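You operate a simulated robot arm through the tools that you are given. There is no shell and no other tool.

Carry out the task below with a simulated robot arm. There is one attempt and no reset: what you move stays moved.

## Task
Fill the grey starter pot with soil and tamp it firm.
Fine: three fills in the carriage; use the small tamper and put it back; the pot stays in the carriage at LOAD; leave the other starter pots empty. Set down upright: small tamper.

The check looks at the end state, three seconds after you hand in, the way a careful person would. Anything else that was tipped, shoved, dropped, spilled or broken makes it a failure.

## Robot
A 7-joint arm with a three-finger gripper, fixed in place. Base frame: the origin is at the foot of the arm, x ahead of it, y to its left, z up; the work surface is at about z = 750. Lengths are in mm, angles in degrees, forces in N, time in s.
Its first joint turns from -166.0 to 166.0 degrees. Payload 2.69 kg.
Tool frame: the origin (TCP) lies between the finger pads and is the grasp point; the fingertips stand 30 mm ahead of it; z points along the fingers, y is the line along which they close. The gripper opens to 128 mm. The gripper's body begins 117 mm behind the TCP.
Orientation is that of the tool frame in the base frame, as a unit quaternion [w, x, y, z]. With the fingers straight down and closing along the base's y, the tool's x points along the base's -x, its y along +y and its z along -z.

## Interface
- The arm moves only by the tool play_rows. Its argument "increments" is a list of rows, each a list of 3 entries, a list of its own where there are three numbers: the shift along the tool's x, y, z in mm, then the turn, a rotation vector about the tool's x, y, z in degrees, then the opening, from 0 (shut) to 1 (fully open). In form: [[[dx, dy, dz], [ax, ay, az], fingers], ...]. A call has 1 to 20 rows; each row shifts and turns the commanded pose from where the row before left it, along the tool's axes as they then stand. A row lasts 0.2 s, in which the tool goes at most 50 mm and 8.6 degrees; a call with a longer step from one row to the next is refused whole, and so is a gripper value outside its range. Where a pose cannot be reached the arm comes as near as it can. A force on the tool above 90 N (or 10 N above the force at the start of the call, whichever is more), or a blocked arm, ends the call early, and 0.2 s more pass. The fingers move at their own pace and stop on an object; they squeeze with about 33 N. The grip force told is the motor's: it shows also when the fingers shut on nothing. Time passes only in rows, and 0.2 s behind the last, so rows that do not move let the fingers close. The reply holds the time, the measured pose of the TCP, the force on the tool along the base axes, the opening and the grip force, in the units named above and with some noise, with the torque about the TCP (base axes, N m) and any sound that the robot's microphone picked up.
- Cameras (640 x 400 px; columns grow to the right, rows downward): "scene" is fixed at [400.8, 500, 1490.4]; the picture's right is [-0.59, -0.81, 0.00], its down [-0.73, 0.53, -0.43] and it looks along [0.34, -0.25, -0.90] (base axes); focal length 238 px, centre (320, 200). "wrist" rides on the gripper at [58, 54, -131] in the tool frame; the picture's right is [-0.68, 0.74, 0.00], its down [-0.62, -0.57, -0.55] and it looks along [-0.40, -0.37, 0.84] (tool axes); focal length 234 px, centre (320, 200).
- grab_frame(camera): a new picture of that camera. It takes no simulated time.
- slide_trunk(by): slides the trunk up (or, below 0, down) by that many mm; the arm rides with it, the base frame stays. It gives what a move gives, with no picture.
- measure_at(camera, pixels): for up to 12 pixels [column, row] of the newest picture of that camera ("zoom" is the newest enlarged one), the place [x, y, z] in the base frame of the surface seen there, good to about 3 mm. It takes no simulated time.
- close_up(camera, box): a new picture of the part [left, top, right, bottom] of that camera's present view, enlarged. It takes no simulated time.
- close_job(): hands the job in; it is judged then, once.

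Leave the gripper open and the arm clear of the work at the hand-in unless told otherwise.

The tools are called as a command line: name --argument value ..., lists and objects as JSON in quotes. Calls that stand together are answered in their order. play_rows: Moves the arm, as the interface text tells. Its arguments: {"type":"object","properties":{"increments":{"type":"array"}},"required":["increments"]} The other tools are called the same way: slide_trunk (by) slides the trunk up or down; grab_frame (camera) takes a picture; measure_at (camera, pixels) gives the place of the surface under pixels of a picture; close_up (camera, box) takes an enlarged picture of a part of a camera's view; close_job () hands the job in.

At the start:

```text
t: 0.0
tool_pos: [612.1, 247.0, 1159.6]
orientation: [0.0, 0.0, 1.0, 0.001]
wrist_force: [-0.4, -0.4, 0.2]
wrist_torque: [0.04, -0.02, 0.0]
width: 128.0
gripper_force: 0.1
trunk travel left (down, up): [-150.0, 200.0]
```

scene: 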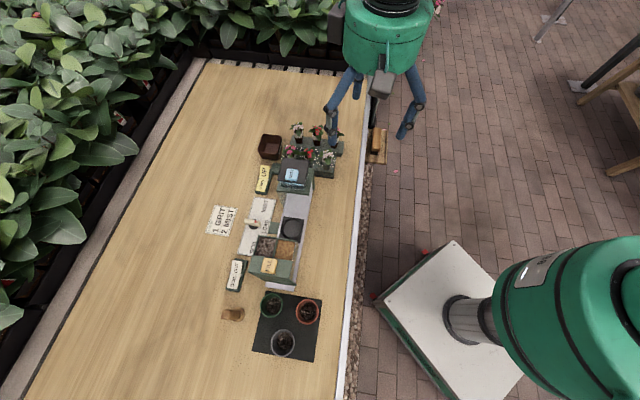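
wrist: 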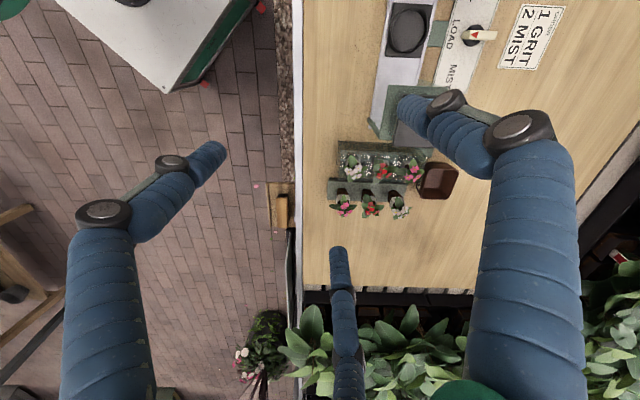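

I see a bench with a small machine in the middle of the scene picture (around column 285, row 230), pots on a dark mat (around 290, 325) and signs. I'll take enlarged pictures to read the labels before moving.

close_up --camera "scene" --box '[200, 110, 380, 230]'

close_up --camera "scene" --box '[200, 180, 340, 290]'

close_up --camera "scene" --box '[210, 280, 340, 370]'

close_up --camera "wrist" --box '[300, 0, 580, 230]'

```text
3.33 times, centred on (290, 170) of scene
```

zoom: 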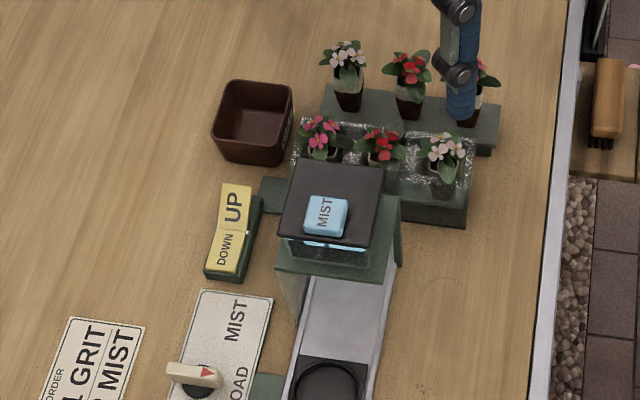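

```text
3.64 times, centred on (270, 235) of scene
```

zoom: 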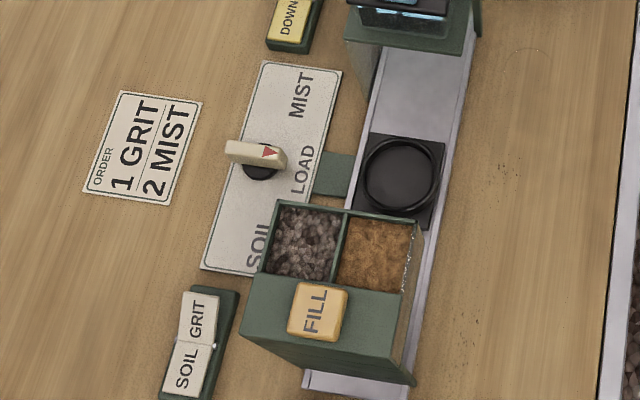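

```text
4.44 times, centred on (275, 325) of scene
```

zoom: 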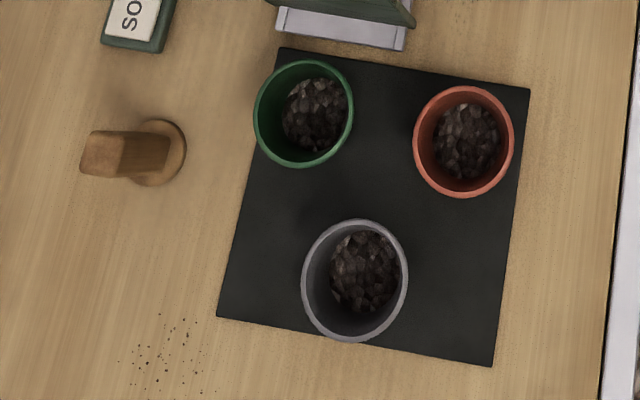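

```text
1.74 times, centred on (440, 115) of wrist
```

zoom: 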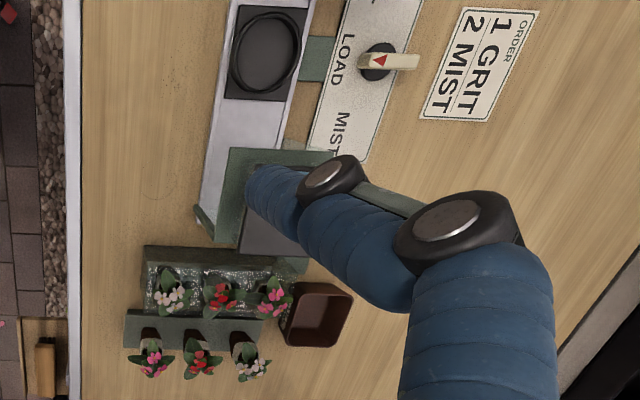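

The pictures show a carriage with a round seat at LOAD, a hopper with a FILL button, a SOIL/GRIT rocker, a MIST/LOAD/SOIL turn knob, and three pots on a mat. I'll measure key points in the scene view and enlarge the possible tampers and the rocker.

grab_frame --camera "scene"

measure_at --camera "scene" --pixels '[[283, 343], [271, 305], [308, 312], [233, 314], [240, 314], [269, 266], [237, 270], [254, 222], [291, 229], [267, 245], [287, 250], [376, 143]]'

close_up --camera "scene" --box '[215, 295, 260, 330]'

close_up --camera "scene" --box '[355, 120, 400, 170]'

close_up --camera "scene" --box '[220, 225, 310, 295]'

```text
taken
```

scene: 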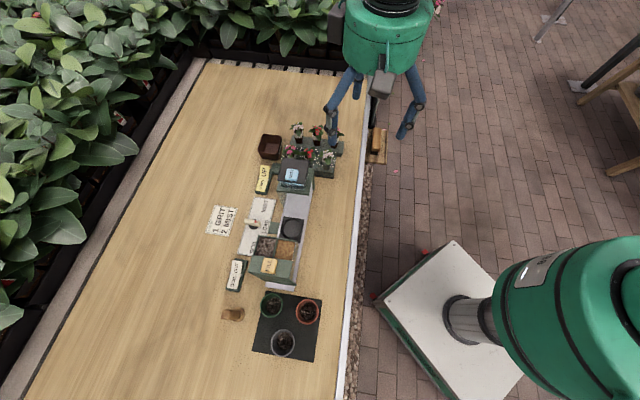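

```text
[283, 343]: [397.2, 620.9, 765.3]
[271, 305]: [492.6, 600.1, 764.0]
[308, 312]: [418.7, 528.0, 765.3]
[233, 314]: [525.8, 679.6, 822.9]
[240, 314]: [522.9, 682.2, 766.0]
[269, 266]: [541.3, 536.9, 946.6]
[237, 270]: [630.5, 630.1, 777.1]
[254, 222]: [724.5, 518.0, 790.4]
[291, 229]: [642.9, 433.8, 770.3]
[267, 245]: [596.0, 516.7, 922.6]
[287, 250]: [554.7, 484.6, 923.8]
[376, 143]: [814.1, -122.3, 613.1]
```

```text
11.43 times, centred on (238, 312) of scene
```

zoom: 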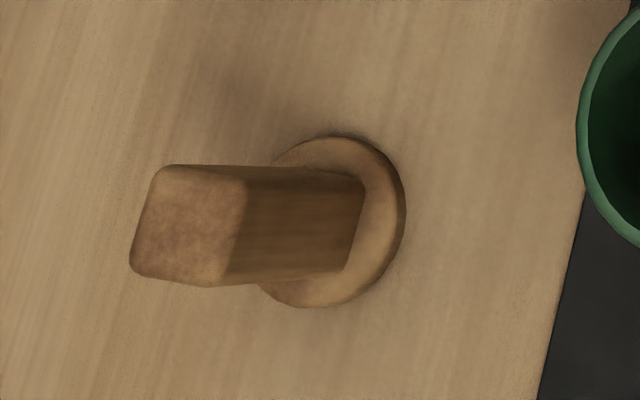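

```text
8.00 times, centred on (378, 145) of scene
```

zoom: 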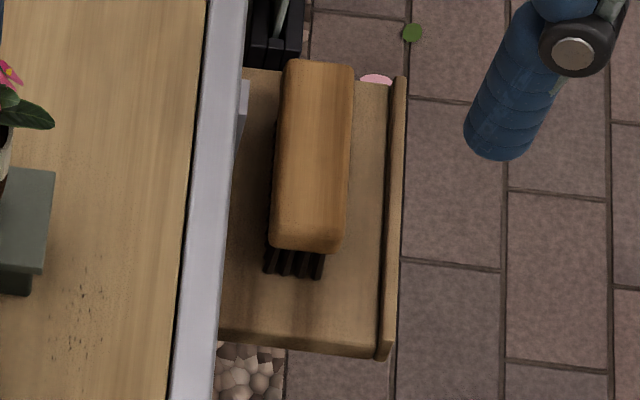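

```text
5.71 times, centred on (265, 260) of scene
```

zoom: 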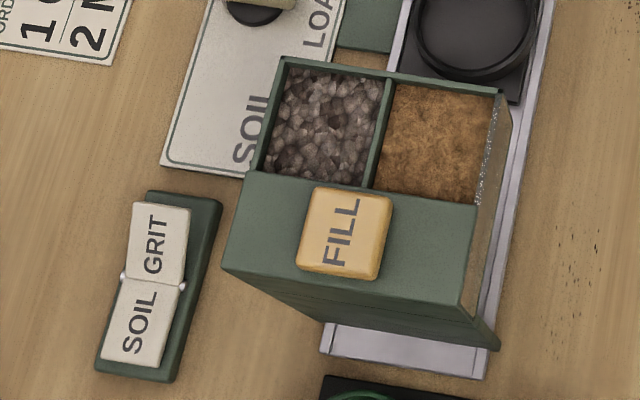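

The wooden tamper stands at about (525, 680), the item on the side shelf is a brush. I'll measure both ends of the SOIL/GRIT rocker and details of the hopper and rail in the last enlarged picture, to tell which end is pressed.

measure_at --camera "zoom" --pixels '[[122, 365], [140, 325], [155, 285], [155, 270], [158, 240], [162, 212], [200, 210], [345, 235], [345, 265], [345, 200], [240, 260], [470, 290]]'

close_up --camera "scene" --box '[220, 252, 255, 296]'

close_up --camera "scene" --box '[235, 190, 315, 245]'

```text
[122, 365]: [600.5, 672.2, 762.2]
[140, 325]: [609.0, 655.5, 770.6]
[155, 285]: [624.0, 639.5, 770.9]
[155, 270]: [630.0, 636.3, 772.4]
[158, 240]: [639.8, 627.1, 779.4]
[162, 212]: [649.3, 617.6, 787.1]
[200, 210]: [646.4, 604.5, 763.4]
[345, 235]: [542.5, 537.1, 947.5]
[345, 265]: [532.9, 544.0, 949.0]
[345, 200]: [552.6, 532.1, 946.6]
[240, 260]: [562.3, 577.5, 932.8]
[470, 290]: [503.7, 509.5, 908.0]
```

```text
9.09 times, centred on (238, 274) of scene
```

zoom: 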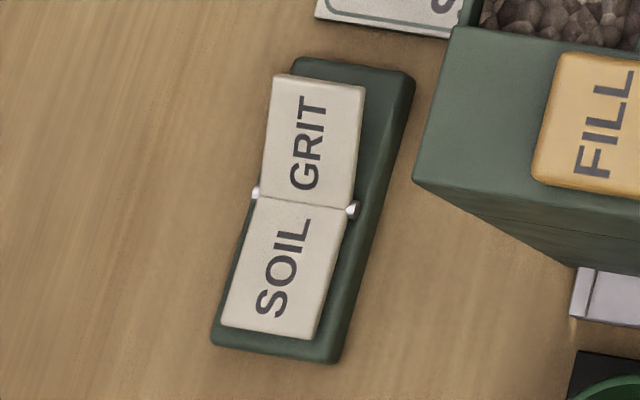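

```text
7.27 times, centred on (275, 218) of scene
```

zoom: 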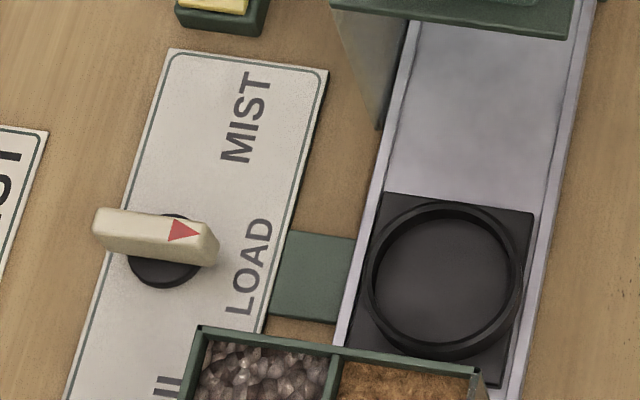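

The SOIL end of the rocker is low (about 762–771) and the GRIT end is high (787), so soil is selected. The knob's red arrow points at LOAD. Next I'll measure the knob and the carriage ring in this zoomed picture.

measure_at --camera "zoom" --pixels '[[100, 230], [155, 230], [205, 240], [165, 275], [370, 275], [520, 275], [445, 202], [430, 355], [445, 280], [245, 120], [250, 265], [380, 200]]'

close_up --camera "scene" --box '[250, 320, 320, 365]'

```text
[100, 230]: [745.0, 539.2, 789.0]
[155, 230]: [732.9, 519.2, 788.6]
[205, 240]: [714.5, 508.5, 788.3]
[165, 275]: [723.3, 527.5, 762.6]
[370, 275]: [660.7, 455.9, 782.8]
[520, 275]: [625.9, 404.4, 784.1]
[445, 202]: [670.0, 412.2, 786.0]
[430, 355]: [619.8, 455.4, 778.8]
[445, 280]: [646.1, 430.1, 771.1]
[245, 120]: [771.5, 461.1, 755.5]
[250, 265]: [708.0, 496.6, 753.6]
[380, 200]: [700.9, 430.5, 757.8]
```

```text
8.89 times, centred on (285, 342) of scene
```

zoom: 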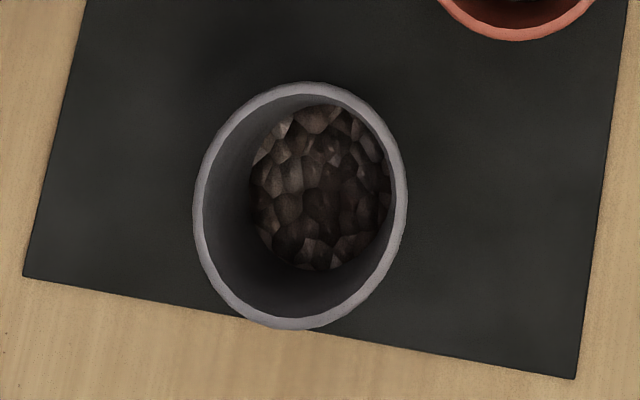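

Knob and carriage ring measured: ring centre is about (644, 431) with rim near z 785. Now I'll measure the grey pot's rim and its inside in this zoom (rim left at 198,195; right 402,190; top 312,87; bottom 285,324).

measure_at --camera "zoom" --pixels '[[199, 195], [402, 190], [312, 87], [285, 323], [227, 120], [370, 285], [230, 280], [385, 120], [320, 190], [450, 250], [420, 280], [175, 200]]'

close_up --camera "scene" --box '[250, 285, 325, 330]'

```text
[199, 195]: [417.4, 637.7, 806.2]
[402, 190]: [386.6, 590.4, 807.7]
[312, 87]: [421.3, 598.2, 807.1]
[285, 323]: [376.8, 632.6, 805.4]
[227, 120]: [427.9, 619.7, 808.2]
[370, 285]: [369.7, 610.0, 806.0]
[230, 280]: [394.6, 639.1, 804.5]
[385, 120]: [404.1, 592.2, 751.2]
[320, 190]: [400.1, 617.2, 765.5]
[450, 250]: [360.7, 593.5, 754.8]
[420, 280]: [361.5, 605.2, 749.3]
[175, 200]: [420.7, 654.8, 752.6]
```

```text
8.53 times, centred on (288, 308) of scene
```

zoom: 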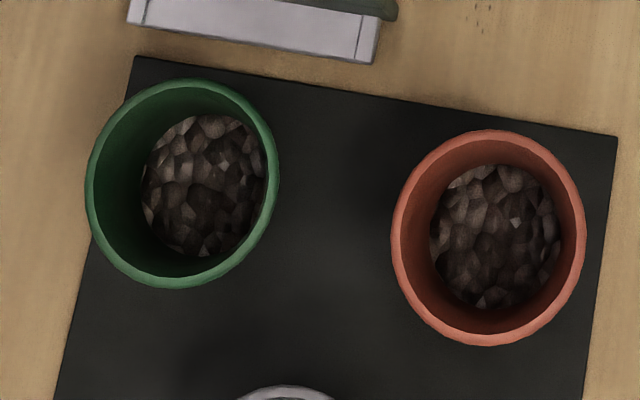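

The grey pot's rim is about 57 mm across, centred near (399.5, 615), rim z 807 on a mat at z 752. Before moving, I'll close the fingers partly in free air and turn toward the machine's axis (about +29°) to see how the fingers look in the wrist view.

play_rows --increments '[[[0, 0, 0], [0, 0, 7.5], 0.6], [[0, 0, 0], [0, 0, 7.5], 0.6], [[0, 0, 0], [0, 0, 7.5], 0.6], [[0, 0, 0], [0, 0, 7.5], 0.6], [[0, 0, 0], [0, 0, 0], 0.6]]'

grab_frame --camera "wrist"

grab_frame --camera "scene"

```text
t: 1.2
tool_pos: [610.5, 246.9, 1158.9]
orientation: [0.0, 0.259, 0.966, 0.0]
wrist_force: [0.7, -1.1, 0.0]
wrist_torque: [0.01, -0.01, 0.0]
width: 76.8
gripper_force: 0.1
trunk travel left (down, up): [-150.0, 200.0]
```

```text
taken
```

wrist: 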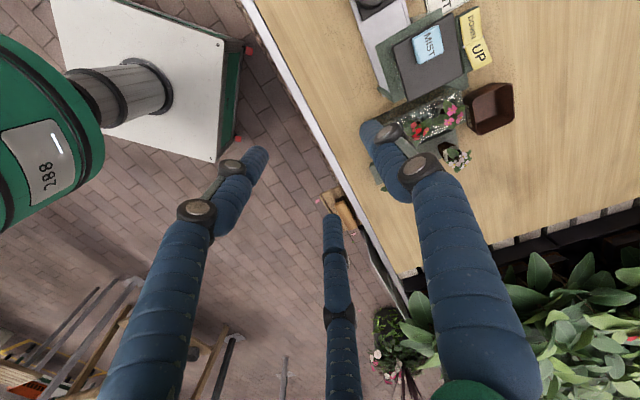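

```text
taken
```

scene: 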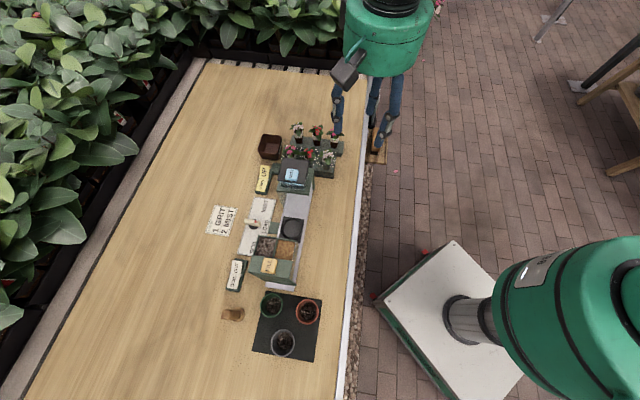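

The hand shows three blue fingers in the wrist view (tips near 258,155; 332,217; 370,128). I'll measure the tips to learn their real geometry.

measure_at --camera "wrist" --pixels '[[258, 155], [250, 165], [332, 217], [332, 230], [370, 128], [378, 140], [240, 200], [410, 170], [335, 280]]'

measure_at --camera "scene" --pixels '[[337, 133], [380, 140], [388, 118], [372, 110], [293, 175], [285, 165], [308, 170], [282, 185], [308, 190], [262, 237], [300, 242], [247, 257]]'

```text
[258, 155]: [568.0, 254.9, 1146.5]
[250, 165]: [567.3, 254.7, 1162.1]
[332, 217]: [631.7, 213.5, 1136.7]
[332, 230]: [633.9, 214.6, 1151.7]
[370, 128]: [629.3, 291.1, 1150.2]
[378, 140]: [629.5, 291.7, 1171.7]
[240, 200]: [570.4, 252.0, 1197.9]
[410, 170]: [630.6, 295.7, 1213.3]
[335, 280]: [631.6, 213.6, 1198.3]
```

```text
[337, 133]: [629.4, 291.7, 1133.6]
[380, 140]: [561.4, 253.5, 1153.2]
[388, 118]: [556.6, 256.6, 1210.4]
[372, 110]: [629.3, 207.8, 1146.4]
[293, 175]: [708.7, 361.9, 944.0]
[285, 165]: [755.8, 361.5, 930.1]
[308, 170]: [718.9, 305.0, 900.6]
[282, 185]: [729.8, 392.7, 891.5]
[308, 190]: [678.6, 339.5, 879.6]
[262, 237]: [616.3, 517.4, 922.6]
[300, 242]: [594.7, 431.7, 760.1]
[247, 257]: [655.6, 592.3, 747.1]
```

The fingers stand roughly 120° apart around the TCP in the picture, unlike the two-finger description. I'll shut them fully in free air and look, so I know what the closed shape is like for pressing and gripping.

play_rows --increments '[[[0, 0, 0], [0, 0, 0], 0.0], [[0, 0, 0], [0, 0, 0], 0.0], [[0, 0, 0], [0, 0, 0], 0.0]]'

grab_frame --camera "wrist"

close_up --camera "scene" --box '[310, 0, 450, 180]'

close_up --camera "wrist" --box '[220, 120, 420, 260]'

```text
t: 2.0
tool_pos: [610.8, 246.2, 1158.3]
orientation: [0.001, 0.259, 0.966, -0.001]
wrist_force: [0.7, 0.5, -0.1]
wrist_torque: [0.01, 0.03, 0.01]
width: 2.0
gripper_force: 31.6
trunk travel left (down, up): [-150.0, 200.0]
```

```text
taken
```

wrist: 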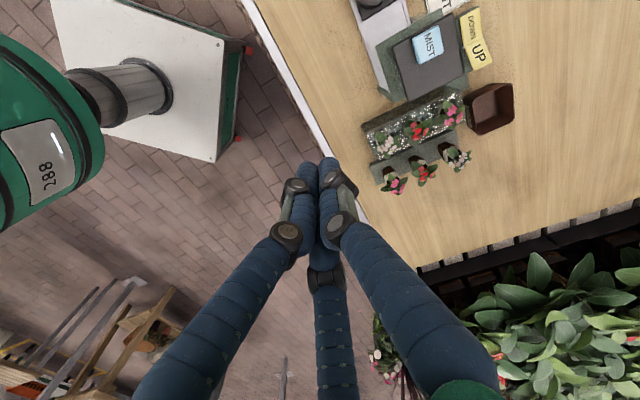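

```text
2.22 times, centred on (380, 90) of scene
```

zoom: 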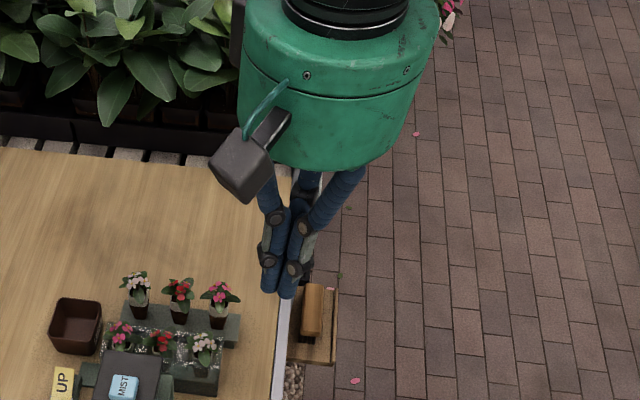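

```text
2.86 times, centred on (320, 190) of wrist
```

zoom: 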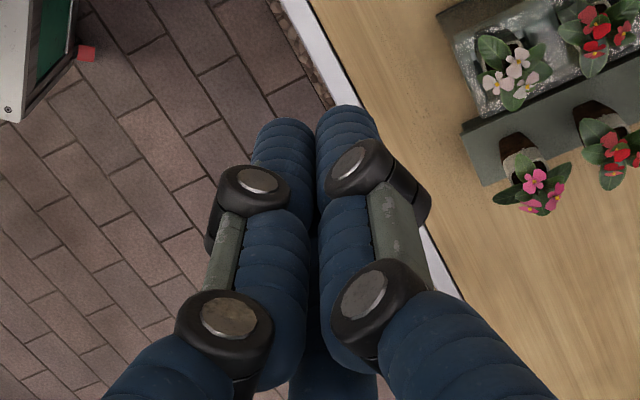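

The hand really is drawn as a three-finger centric gripper with a wide green palm; I'll use grips that work either way (round pot centred, handle centred). Next I'll measure the hopper's and mist station's extents around the LOAD position to know clearances.

close_up --camera "scene" --box '[235, 225, 315, 275]'

measure_at --camera "zoom" --pixels '[[192, 89], [190, 95], [340, 105], [480, 128], [490, 140], [480, 180], [470, 340], [130, 240], [250, 300], [330, 300], [250, 150], [400, 160]]'

```text
8.00 times, centred on (275, 250) of scene
```

zoom: 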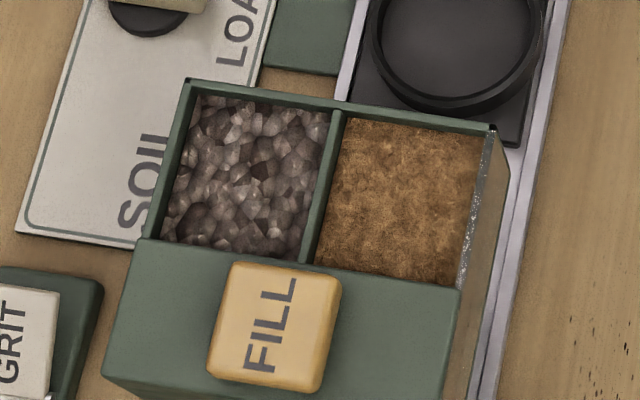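

```text
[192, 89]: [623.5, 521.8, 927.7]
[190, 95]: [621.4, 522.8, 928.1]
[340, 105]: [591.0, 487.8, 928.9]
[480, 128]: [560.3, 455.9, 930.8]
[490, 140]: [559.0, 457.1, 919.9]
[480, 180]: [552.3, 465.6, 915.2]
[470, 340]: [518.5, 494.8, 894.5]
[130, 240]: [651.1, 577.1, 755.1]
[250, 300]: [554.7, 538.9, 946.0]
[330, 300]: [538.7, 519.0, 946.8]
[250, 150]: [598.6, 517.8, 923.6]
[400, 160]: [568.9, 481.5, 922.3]
```

The hopper's upper edge facing LOAD runs from (623,522) to (560,456) at z≈930. I'll measure points along the rail to get the machine's axis exactly.

measure_at --camera "zoom" --pixels '[[560, 20], [540, 120], [522, 210], [508, 280], [495, 350], [365, 30], [350, 85], [345, 20], [300, 40], [130, 30], [50, 210], [200, 20]]'

close_up --camera "scene" --box '[265, 150, 325, 230]'

measure_at --camera "zoom" --pixels '[[320, 100], [250, 80], [380, 60], [245, 150], [370, 160], [385, 120], [320, 250], [390, 240], [330, 390], [260, 330], [370, 330], [300, 160]]'

```text
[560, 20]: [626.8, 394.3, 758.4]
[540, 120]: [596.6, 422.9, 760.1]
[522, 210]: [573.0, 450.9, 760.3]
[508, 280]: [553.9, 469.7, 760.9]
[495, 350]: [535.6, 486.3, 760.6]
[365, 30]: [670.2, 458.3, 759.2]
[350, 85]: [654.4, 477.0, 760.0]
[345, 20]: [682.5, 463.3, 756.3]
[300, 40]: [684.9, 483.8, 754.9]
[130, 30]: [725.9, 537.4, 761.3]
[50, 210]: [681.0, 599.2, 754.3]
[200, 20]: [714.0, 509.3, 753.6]
```

```text
5.00 times, centred on (295, 190) of scene
```

zoom: 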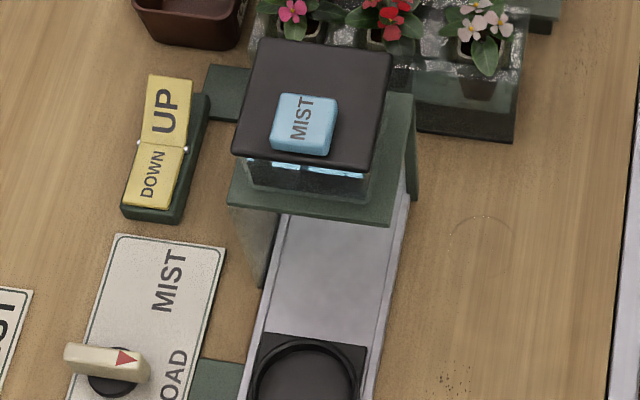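

```text
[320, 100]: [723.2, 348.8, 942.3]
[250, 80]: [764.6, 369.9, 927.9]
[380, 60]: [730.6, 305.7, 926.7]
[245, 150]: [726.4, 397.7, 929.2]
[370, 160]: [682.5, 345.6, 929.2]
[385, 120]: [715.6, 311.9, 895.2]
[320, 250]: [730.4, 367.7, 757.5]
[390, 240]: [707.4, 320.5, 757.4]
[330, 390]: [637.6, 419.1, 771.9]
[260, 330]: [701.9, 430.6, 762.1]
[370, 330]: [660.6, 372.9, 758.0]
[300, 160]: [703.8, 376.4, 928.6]
```

The rail runs along u ≈ (0.704, −0.710) (45° yaw), its centre line passes through the ring; the ring is 77 mm clear of the hopper edge and about 84 mm from the mist hood. I'll turn the tool to 45° so its closing line is across the rail, and move above the grey pot at the present height.

play_rows --increments '[[[0, 0, 0], [0, 0, 7.5], 0.3], [[0, 0, 0], [0, 0, 7.5], 0.62], [[34.2, 9.3, 0], [0, 0, 0], 0.62], [[34.2, 9.3, 0], [0, 0, 0], 0.62], [[34.2, 9.3, 0], [0, 0, 0], 0.62], [[34.2, 9.3, 0], [0, 0, 0], 0.62], [[34.2, 9.3, 0], [0, 0, 0], 0.62], [[34.2, 9.3, 0], [0, 0, 0], 0.62], [[34.2, 9.3, 0], [0, 0, 0], 0.62], [[34.2, 9.3, 0], [0, 0, 0], 0.62], [[34.2, 9.3, 0], [0, 0, 0], 0.62], [[34.2, 9.3, 0], [0, 0, 0], 0.62], [[34.2, 9.3, 0], [0, 0, 0], 0.62], [[34.0, 9.1, 0], [0, 0, 0], 0.62], [[0, 0, 0], [0, 0, 0], 0.62]]'

grab_frame --camera "wrist"

grab_frame --camera "scene"

```text
t: 5.2
tool_pos: [399.2, 615.2, 1160.5]
orientation: [0.0, 0.383, 0.924, 0.001]
wrist_force: [0.2, 0.0, -0.2]
wrist_torque: [-0.08, 0.0, -0.03]
width: 79.6
gripper_force: 0.0
trunk travel left (down, up): [-150.0, 200.0]
```

```text
taken
```

wrist: 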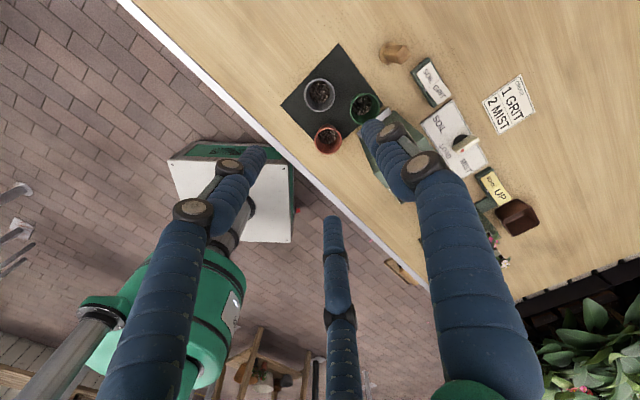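

```text
taken
```

scene: 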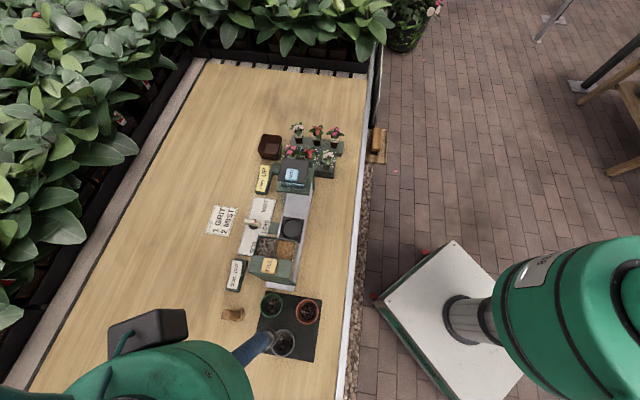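

The tool is above the grey pot (pot seen at about 319,95 in the wrist view). I'll zoom and measure the rim again from this side for a better centre.

close_up --camera "wrist" --box '[280, 65, 400, 155]'

close_up --camera "wrist" --box '[300, 70, 340, 120]'

```text
4.44 times, centred on (340, 110) of wrist
```

zoom: 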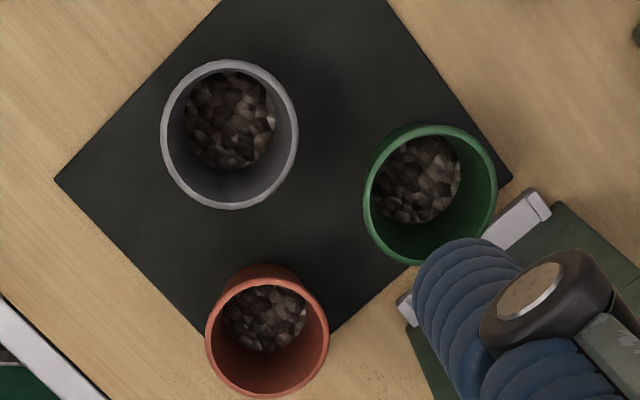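

```text
8.00 times, centred on (320, 95) of wrist
```

zoom: 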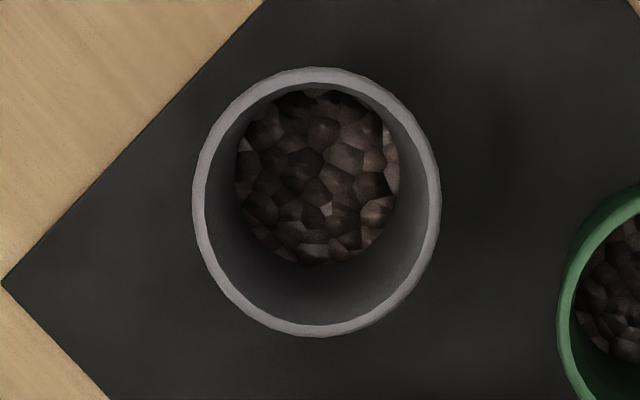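

measure_at --camera "zoom" --pixels '[[199, 195], [435, 195], [318, 73], [316, 331], [235, 108], [405, 110], [230, 292], [405, 285], [315, 180], [450, 300], [160, 170], [280, 60]]'

```text
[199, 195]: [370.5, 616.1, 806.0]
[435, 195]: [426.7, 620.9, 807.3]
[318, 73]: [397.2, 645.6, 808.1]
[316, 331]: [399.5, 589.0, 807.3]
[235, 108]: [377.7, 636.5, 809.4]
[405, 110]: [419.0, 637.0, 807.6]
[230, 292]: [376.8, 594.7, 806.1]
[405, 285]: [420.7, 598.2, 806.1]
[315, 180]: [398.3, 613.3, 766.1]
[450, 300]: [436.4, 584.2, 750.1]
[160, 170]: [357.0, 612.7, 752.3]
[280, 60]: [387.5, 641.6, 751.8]
```

Grey pot centre from both views: about (399, 616), rim z 807, outer width about 58 mm. I'll lower the open hand (80 mm) around it to TCP z 817, so the tips sit about 20 mm below the rim.

play_rows --increments '[[[0.8, 0.6, 40], [0, 0, 0], 0.62], [[0, 0, 40], [0, 0, 0], 0.62], [[0, 0, 40], [0, 0, 0], 0.62], [[0, 0, 40], [0, 0, 0], 0.62], [[0, 0, 40], [0, 0, 0], 0.62], [[0, 0, 40], [0, 0, 0], 0.62], [[0, 0, 35], [0, 0, 0], 0.62], [[0, 0, 20], [0, 0, 0], 0.62], [[0, 0, 10], [0, 0, 0], 0.62], [[0, 0, 0], [0, 0, 0], 0.62]]'

grab_frame --camera "wrist"

grab_frame --camera "scene"

```text
t: 7.4
tool_pos: [398.3, 615.9, 853.1]
orientation: [0.0, 0.383, 0.924, 0.0]
wrist_force: [0.7, -0.6, -0.2]
wrist_torque: [-0.01, -0.01, 0.02]
width: 79.5
gripper_force: 0.1
trunk travel left (down, up): [-150.0, 200.0]
```

```text
taken
```

wrist: 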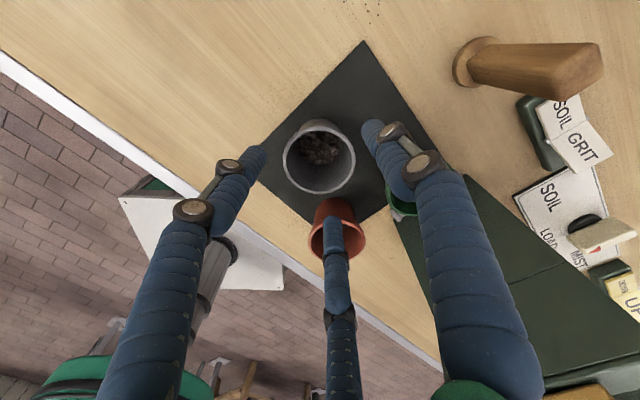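

```text
taken
```

scene: 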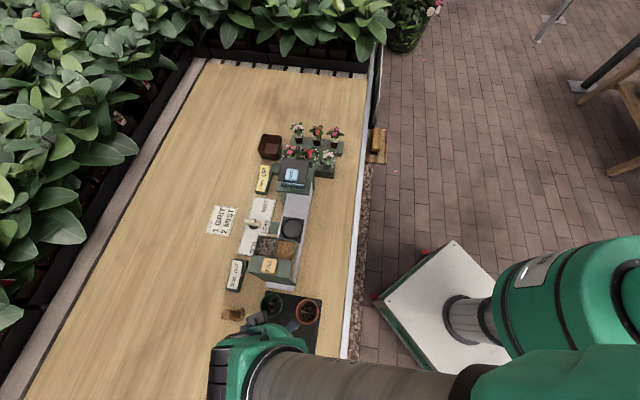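

The hand is over the pot at z 853 and clear. The middle finger passes near the red pot, so I'll measure the red pot's rim in this wrist view (310,238; 362,225; 338,199) before going lower.

close_up --camera "wrist" --box '[260, 100, 420, 260]'

measure_at --camera "wrist" --pixels '[[313, 210], [310, 240], [366, 235], [350, 203], [334, 222], [333, 235], [332, 250], [370, 125], [262, 150], [318, 125], [318, 195], [284, 160]]'

```text
2.50 times, centred on (340, 180) of wrist
```

zoom: 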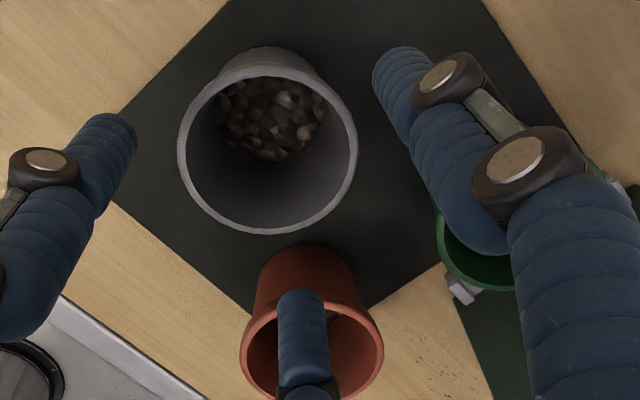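

```text
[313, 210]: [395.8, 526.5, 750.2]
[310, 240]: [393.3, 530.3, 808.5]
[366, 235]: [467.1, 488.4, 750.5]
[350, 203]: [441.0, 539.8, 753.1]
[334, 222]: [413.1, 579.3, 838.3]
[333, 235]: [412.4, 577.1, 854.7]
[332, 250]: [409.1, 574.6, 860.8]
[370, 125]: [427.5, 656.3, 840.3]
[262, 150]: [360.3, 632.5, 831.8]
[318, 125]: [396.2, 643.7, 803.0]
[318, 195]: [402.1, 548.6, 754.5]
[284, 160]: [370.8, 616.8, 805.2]
```

The middle finger at (412, 577) stays about 12 mm from the red pot's rim (about y 556). I'll lower 36 mm and close on the pot.

play_rows --increments '[[[0.3, -0.5, 12], [0, 0, 0], 0.62], [[0, 0, 12], [0, 0, 0], 0.62], [[0, 0, 12], [0, 0, 0], 0.62], [[0, 0, 0], [0, 0, 0], 0.55], [[0, 0, 0], [0, 0, 0], 0.5], [[0, 0, 0], [0, 0, 0], 0.46], [[0, 0, 0], [0, 0, 0], 0.42], [[0, 0, 0], [0, 0, 0], 0.36], [[0, 0, 0], [0, 0, 0], 0.3], [[0, 0, 0], [0, 0, 0], 0.3]]'

grab_frame --camera "wrist"

```text
t: 9.6
tool_pos: [399.5, 615.4, 818.1]
orientation: [0.0, 0.382, 0.924, -0.001]
wrist_force: [0.3, 0.1, 0.3]
wrist_torque: [0.01, -0.01, -0.01]
width: 56.6
gripper_force: 33.1
trunk travel left (down, up): [-150.0, 200.0]
```

```text
taken
```

wrist: 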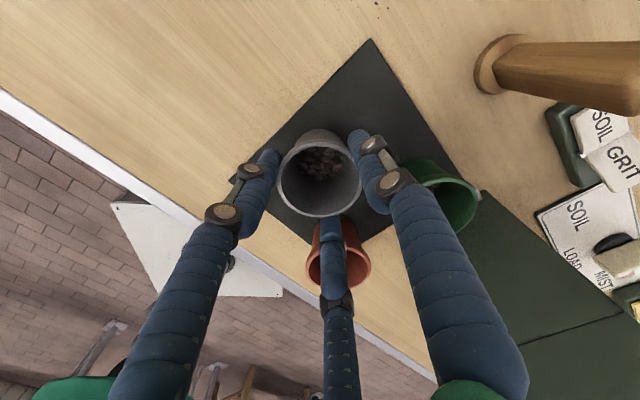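

The fingers stopped at 56.6 mm with 33 N on the pot. I'll lift slowly by 30 mm and check that it comes along.

play_rows --increments '[[[0, 0, -4], [0, 0, 0], 0.3], [[0, 0, -8], [0, 0, 0], 0.3], [[0, 0, -10], [0, 0, 0], 0.3], [[0, 0, -10], [0, 0, 0], 0.3], [[0, 0, 0], [0, 0, 0], 0.3]]'

close_up --camera "wrist" --box '[240, 100, 400, 240]'

```text
t: 10.8
tool_pos: [398.7, 616.2, 850.2]
orientation: [0.0, 0.383, 0.924, -0.001]
wrist_force: [0.2, -0.1, -0.3]
wrist_torque: [0.02, -0.03, -0.02]
width: 56.9
gripper_force: 32.8
trunk travel left (down, up): [-150.0, 200.0]
```

```text
2.86 times, centred on (320, 170) of wrist
```

zoom: 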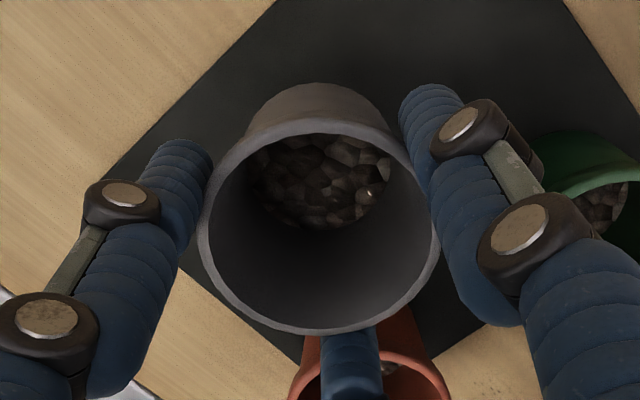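

The pot is up with the hand. I'll measure its rim for its pose in the hand.

measure_at --camera "zoom" --pixels '[[205, 215], [433, 225], [318, 127], [320, 327], [315, 90], [265, 130], [320, 190]]'

```text
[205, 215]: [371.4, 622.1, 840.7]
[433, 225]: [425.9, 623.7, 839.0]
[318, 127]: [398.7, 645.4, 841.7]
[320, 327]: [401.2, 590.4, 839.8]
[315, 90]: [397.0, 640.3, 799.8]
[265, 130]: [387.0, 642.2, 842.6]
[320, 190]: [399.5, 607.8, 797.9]
```

The pot hangs level, rim 10 mm below the TCP, base about 65.5 mm below. I'll lift to TCP z 1060 (base clear of the hopper's 947 button top).

play_rows --increments '[[[0, 0, -10], [0, 0, 0], 0.3], [[0, 0, -20], [0, 0, 0], 0.3], [[0, 0, -30], [0, 0, 0], 0.3], [[0, 0, -30], [0, 0, 0], 0.3], [[0, 0, -30], [0, 0, 0], 0.3], [[0, 0, -30], [0, 0, 0], 0.3], [[0, 0, -30], [0, 0, 0], 0.3], [[0, 0, -20], [0, 0, 0], 0.3], [[0, 0, -10], [0, 0, 0], 0.3], [[0, 0, 0], [0, 0, 0], 0.3]]'

play_rows --increments '[[[-10, 1.4, 0], [0, 0, 0], 0.3], [[-20, 2.8, 0], [0, 0, 0], 0.3], [[-30, 4.2, 0], [0, 0, 0], 0.3], [[-30, 4.2, 0], [0, 0, 0], 0.3], [[-30, 4.2, 0], [0, 0, 0], 0.3], [[-30, 4.2, 0], [0, 0, 0], 0.3], [[-30, 4.2, 0], [0, 0, 0], 0.3], [[-30, 4.2, 0], [0, 0, 0], 0.3], [[-30, 4.2, 0], [0, 0, 0], 0.3], [[-30, 4.2, 0], [0, 0, 0], 0.3], [[-20, 2.8, 0], [0, 0, 0], 0.3], [[-14, 2, 0], [0, 0, 0], 0.3], [[0, 0, 0], [0, 0, 0], 0.3]]'

grab_frame --camera "wrist"

grab_frame --camera "scene"

```text
t: 13.0
tool_pos: [399.1, 617.8, 1061.3]
orientation: [0.0, 0.383, 0.924, 0.0]
wrist_force: [-0.3, -0.1, 0.1]
wrist_torque: [-0.03, 0.0, 0.01]
width: 57.0
gripper_force: 32.6
trunk travel left (down, up): [-150.0, 200.0]
```

```text
t: 15.8
tool_pos: [643.8, 432.1, 1059.4]
orientation: [0.0, 0.382, 0.924, 0.0]
wrist_force: [-0.4, -0.2, -0.2]
wrist_torque: [0.01, -0.02, 0.02]
width: 56.7
gripper_force: 32.6
trunk travel left (down, up): [-150.0, 200.0]
```

```text
taken
```

wrist: 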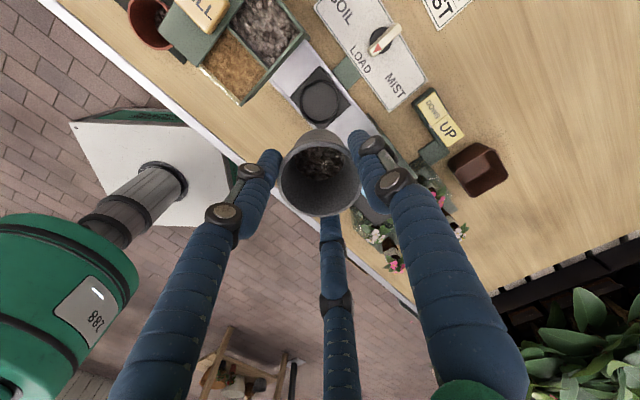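

```text
taken
```

scene: 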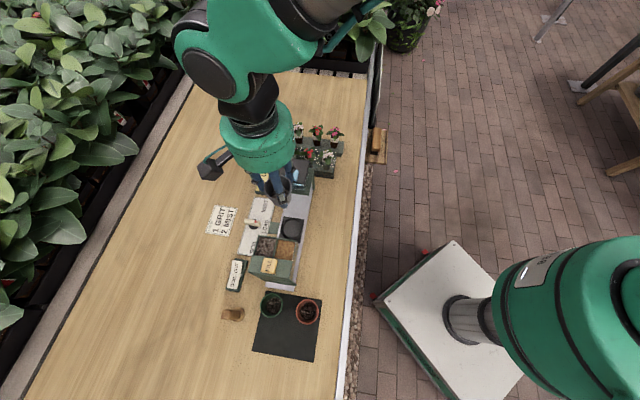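

The pot is over the LOAD carriage; the ring shows at about (320,100) in the wrist view. I'll zoom and measure it for the exact centre.

close_up --camera "wrist" --box '[280, 62, 360, 128]'

```text
6.06 times, centred on (320, 95) of wrist
```

zoom: 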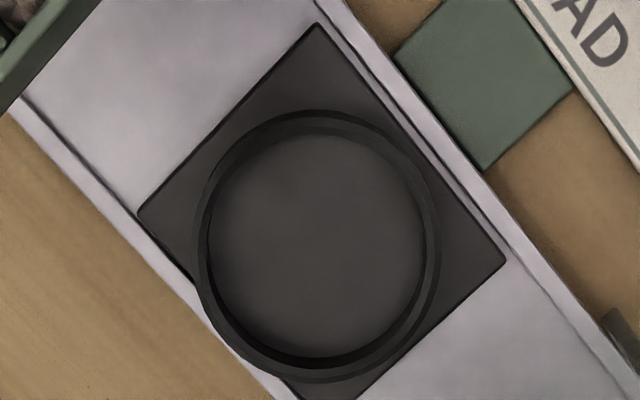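

measure_at --camera "zoom" --pixels '[[203, 245], [434, 245], [320, 118], [316, 374], [235, 155], [405, 155], [235, 335], [402, 335], [318, 245], [250, 180], [150, 215], [495, 262]]'

measure_at --camera "wrist" --pixels '[[282, 178], [360, 178], [320, 132], [321, 214], [320, 160]]'

```text
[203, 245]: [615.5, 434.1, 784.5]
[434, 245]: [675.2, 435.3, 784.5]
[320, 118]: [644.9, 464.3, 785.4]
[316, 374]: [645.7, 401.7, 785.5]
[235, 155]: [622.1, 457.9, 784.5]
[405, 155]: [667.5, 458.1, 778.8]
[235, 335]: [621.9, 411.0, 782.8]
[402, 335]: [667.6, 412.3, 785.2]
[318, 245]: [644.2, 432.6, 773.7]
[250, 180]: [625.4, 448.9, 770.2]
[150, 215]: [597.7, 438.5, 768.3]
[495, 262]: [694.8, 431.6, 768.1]
```

```text
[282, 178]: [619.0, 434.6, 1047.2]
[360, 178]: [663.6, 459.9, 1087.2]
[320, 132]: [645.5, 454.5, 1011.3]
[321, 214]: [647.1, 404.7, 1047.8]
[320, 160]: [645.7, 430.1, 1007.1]
```

Ring centre from both views is about (645, 433), rim z 785, floor z 771. Base of pot is about 994 now, so TCP should end near 836.5. I'll lower in stages to TCP 842 with a small centring shift.

play_rows --increments '[[[0, 1.4, 10], [0, 0, 0], 0.3], [[0, 0, 25], [0, 0, 0], 0.3], [[0, 0, 25], [0, 0, 0], 0.3], [[0, 0, 25], [0, 0, 0], 0.3], [[0, 0, 25], [0, 0, 0], 0.3], [[0, 0, 25], [0, 0, 0], 0.3], [[0, 0, 20], [0, 0, 0], 0.3], [[0, 0, 15], [0, 0, 0], 0.3], [[0, 0, 10], [0, 0, 0], 0.3], [[0, 0, 8], [0, 0, 0], 0.3], [[0, 0, 0], [0, 0, 0], 0.3]]'

grab_frame --camera "wrist"

close_up --camera "wrist" --box '[240, 80, 400, 230]'

```text
t: 18.2
tool_pos: [645.6, 433.6, 872.1]
orientation: [0.0, 0.383, 0.924, 0.0]
wrist_force: [0.1, -0.5, 0.1]
wrist_torque: [-0.02, 0.01, 0.01]
width: 56.2
gripper_force: 32.9
trunk travel left (down, up): [-150.0, 200.0]
```

```text
taken
```

wrist: 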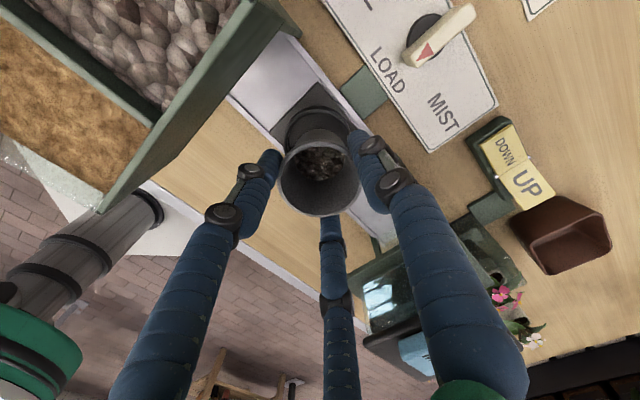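

```text
2.67 times, centred on (320, 155) of wrist
```

zoom: 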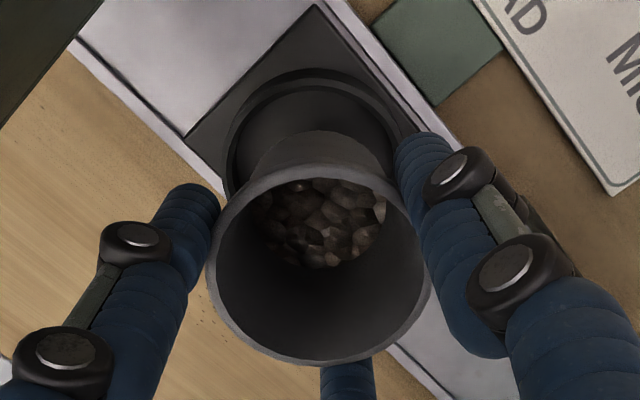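

The pot hangs centred above the ring, 36 mm to go. I'll lower further with shrinking steps to about TCP 838 and check the force.

play_rows --increments '[[[0, 0, 8], [0, 0, 0], 0.3], [[0, 0, 8], [0, 0, 0], 0.3], [[0, 0, 6], [0, 0, 0], 0.3], [[0, 0, 4], [0, 0, 0], 0.3], [[0, 0, 3], [0, 0, 0], 0.3], [[0, 0, 2], [0, 0, 0], 0.3], [[0, 0, 2], [0, 0, 0], 0.3], [[0, 0, 0], [0, 0, 0], 0.3], [[0, 0, 0], [0, 0, 0], 0.3]]'

close_up --camera "wrist" --box '[240, 80, 400, 230]'

```text
t: 20.2
tool_pos: [646.2, 434.4, 840.3]
orientation: [0.0, 0.383, 0.924, 0.0]
wrist_force: [-0.4, 0.0, -0.5]
wrist_torque: [0.02, 0.01, -0.01]
width: 56.5
gripper_force: 33.2
trunk travel left (down, up): [-150.0, 200.0]
```

```text
2.67 times, centred on (320, 155) of wrist
```

zoom: 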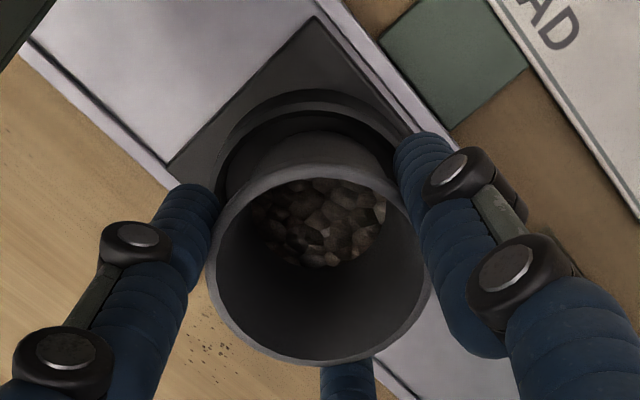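

No contact yet at TCP 840. I'll step down 1 mm at a time, 5 mm in all, watching for the force.

play_rows --increments '[[[0, 0, 1], [0, 0, 0], 0.3], [[0, 0, 1], [0, 0, 0], 0.3], [[0, 0, 1], [0, 0, 0], 0.3], [[0, 0, 0], [0, 0, 0], 0.3]]'

```text
t: 21.2
tool_pos: [645.8, 431.6, 837.1]
orientation: [0.0, 0.382, 0.924, 0.0]
wrist_force: [0.3, -0.4, 6.4]
wrist_torque: [-0.05, -0.1, -0.05]
width: 56.3
gripper_force: 33.5
trunk travel left (down, up): [-150.0, 200.0]
```

The force rose to 6.4 N upward: the pot has touched the carriage floor. I'll open to 80 mm to release and look.

play_rows --increments '[[[0, 0, 0], [0, 0, 0], 0.46], [[0, 0, 0], [0, 0, 0], 0.5], [[0, 0, 0], [0, 0, 0], 0.62], [[0, 0, 0], [0, 0, 0], 0.62]]'

close_up --camera "wrist" --box '[240, 80, 400, 230]'

```text
t: 22.2
tool_pos: [645.5, 431.9, 836.6]
orientation: [0.0, 0.382, 0.924, 0.0]
wrist_force: [0.1, 0.0, -0.2]
wrist_torque: [0.03, -0.02, -0.03]
width: 79.5
gripper_force: 0.1
trunk travel left (down, up): [-150.0, 200.0]
```

```text
2.67 times, centred on (320, 155) of wrist
```

zoom: 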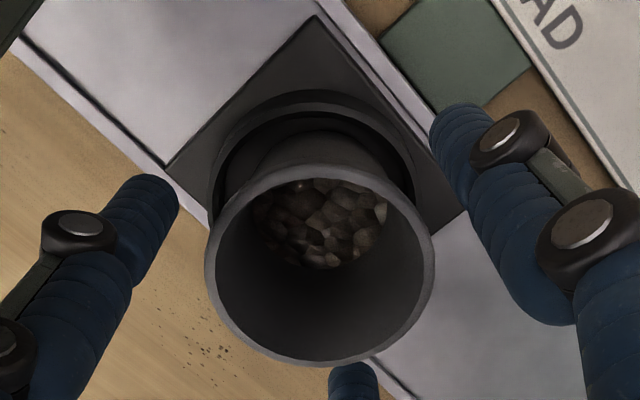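

The pot is released and stands in the ring. I'll measure its rim to confirm that it is level and centred.

measure_at --camera "zoom" --pixels '[[211, 255], [428, 255], [320, 169], [318, 362], [245, 190], [395, 190], [240, 335], [405, 335], [320, 95], [320, 225]]'

```text
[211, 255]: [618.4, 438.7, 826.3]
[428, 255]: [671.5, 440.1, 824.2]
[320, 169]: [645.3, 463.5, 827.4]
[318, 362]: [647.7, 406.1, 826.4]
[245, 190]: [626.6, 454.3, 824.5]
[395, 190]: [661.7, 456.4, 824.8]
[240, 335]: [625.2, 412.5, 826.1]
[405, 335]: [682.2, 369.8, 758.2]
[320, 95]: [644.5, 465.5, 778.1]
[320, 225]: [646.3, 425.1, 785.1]
```

The pot is level (rim z 825–827) and centred at (645, 434). I'll raise the hand straight up to about z 1040 and look at the knob.

play_rows --increments '[[[0, 0, -10], [0, 0, 0], 0.62], [[0, 0, -20], [0, 0, 0], 0.62], [[0, 0, -35], [0, 0, 0], 0.62], [[0, 0, -40], [0, 0, 0], 0.62], [[0, 0, -40], [0, 0, 0], 0.62], [[0, 0, -40], [0, 0, 0], 0.62], [[0, 0, -15], [0, 0, 0], 0.62], [[0, 0, 0], [0, 0, 0], 0.62]]'

grab_frame --camera "wrist"

close_up --camera "wrist" --box '[320, 0, 440, 90]'

```text
t: 24.0
tool_pos: [643.6, 433.2, 1038.5]
orientation: [0.0, 0.383, 0.924, 0.0]
wrist_force: [0.2, -0.5, -0.2]
wrist_torque: [0.02, -0.03, 0.04]
width: 79.3
gripper_force: 0.2
trunk travel left (down, up): [-150.0, 200.0]
```

```text
taken
```

wrist: 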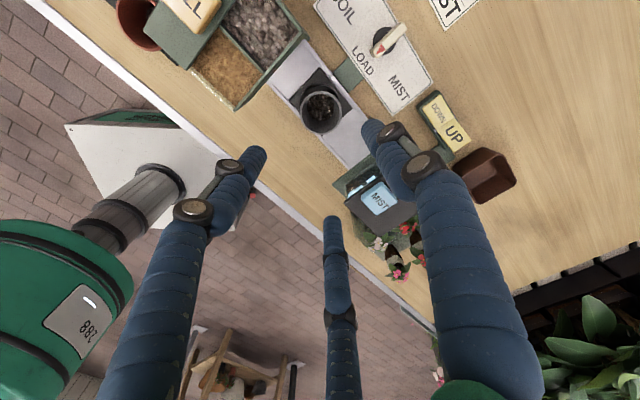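

```text
4.44 times, centred on (380, 45) of wrist
```

zoom: 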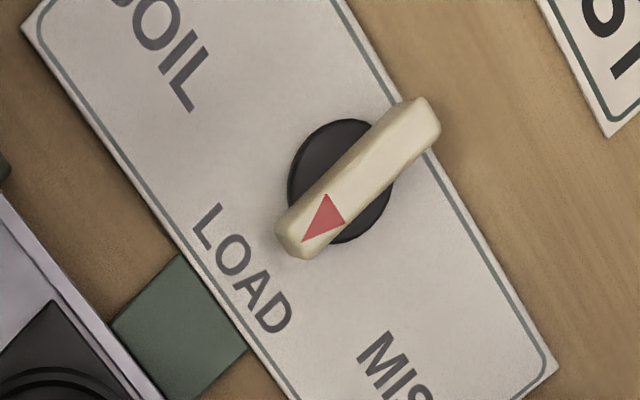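

The knob's light handle points its red arrow at LOAD. I'll measure the handle ends, sides, the black disc and the labels.

measure_at --camera "zoom" --pixels '[[285, 235], [355, 175], [425, 120], [395, 115], [295, 205], [350, 205], [312, 145], [350, 235], [160, 40], [240, 270], [395, 370], [320, 220]]'

close_up --camera "scene" --box '[235, 195, 285, 245]'

```text
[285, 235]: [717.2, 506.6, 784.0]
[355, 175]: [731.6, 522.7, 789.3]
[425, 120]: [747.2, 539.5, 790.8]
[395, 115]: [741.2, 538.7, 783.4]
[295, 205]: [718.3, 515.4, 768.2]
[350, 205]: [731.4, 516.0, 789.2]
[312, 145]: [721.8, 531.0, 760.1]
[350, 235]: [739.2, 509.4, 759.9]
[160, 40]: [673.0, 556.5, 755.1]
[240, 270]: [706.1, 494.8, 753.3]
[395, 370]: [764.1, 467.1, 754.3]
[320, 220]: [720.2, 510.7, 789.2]
```

```text
8.00 times, centred on (260, 220) of scene
```

zoom: 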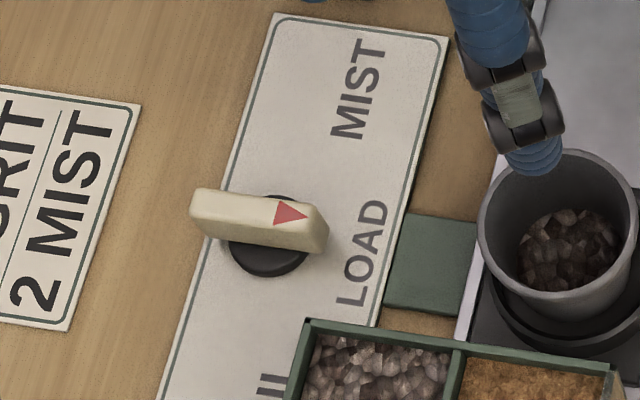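

Knob pivot is about (730.5, 521), handle top z 789, disc at z 760; LOAD → SOIL is a clockwise turn (seen from above), which is a positive turn of the tool. I need the closing line along the rail (tool at −45°), and the wrist camera would then sit near the hopper corner, so I'll look at the camera housing's size in the scene view.

grab_frame --camera "scene"

close_up --camera "scene" --box '[180, 80, 320, 220]'

```text
taken
```

scene: 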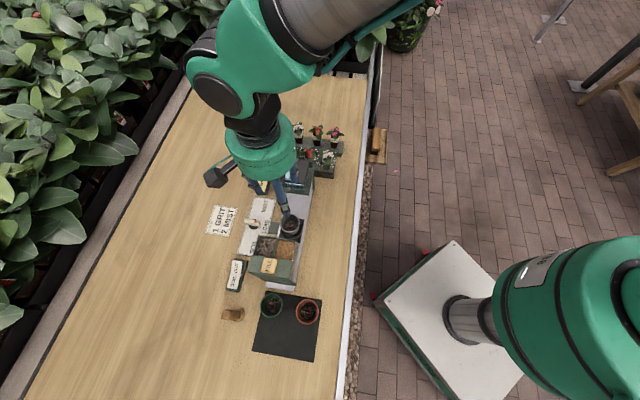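

```text
2.86 times, centred on (250, 150) of scene
```

zoom: 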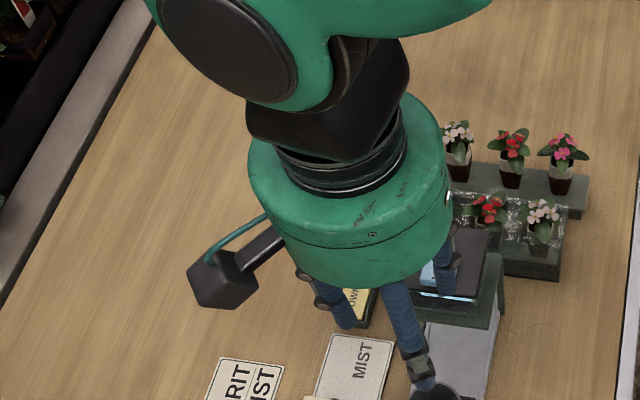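

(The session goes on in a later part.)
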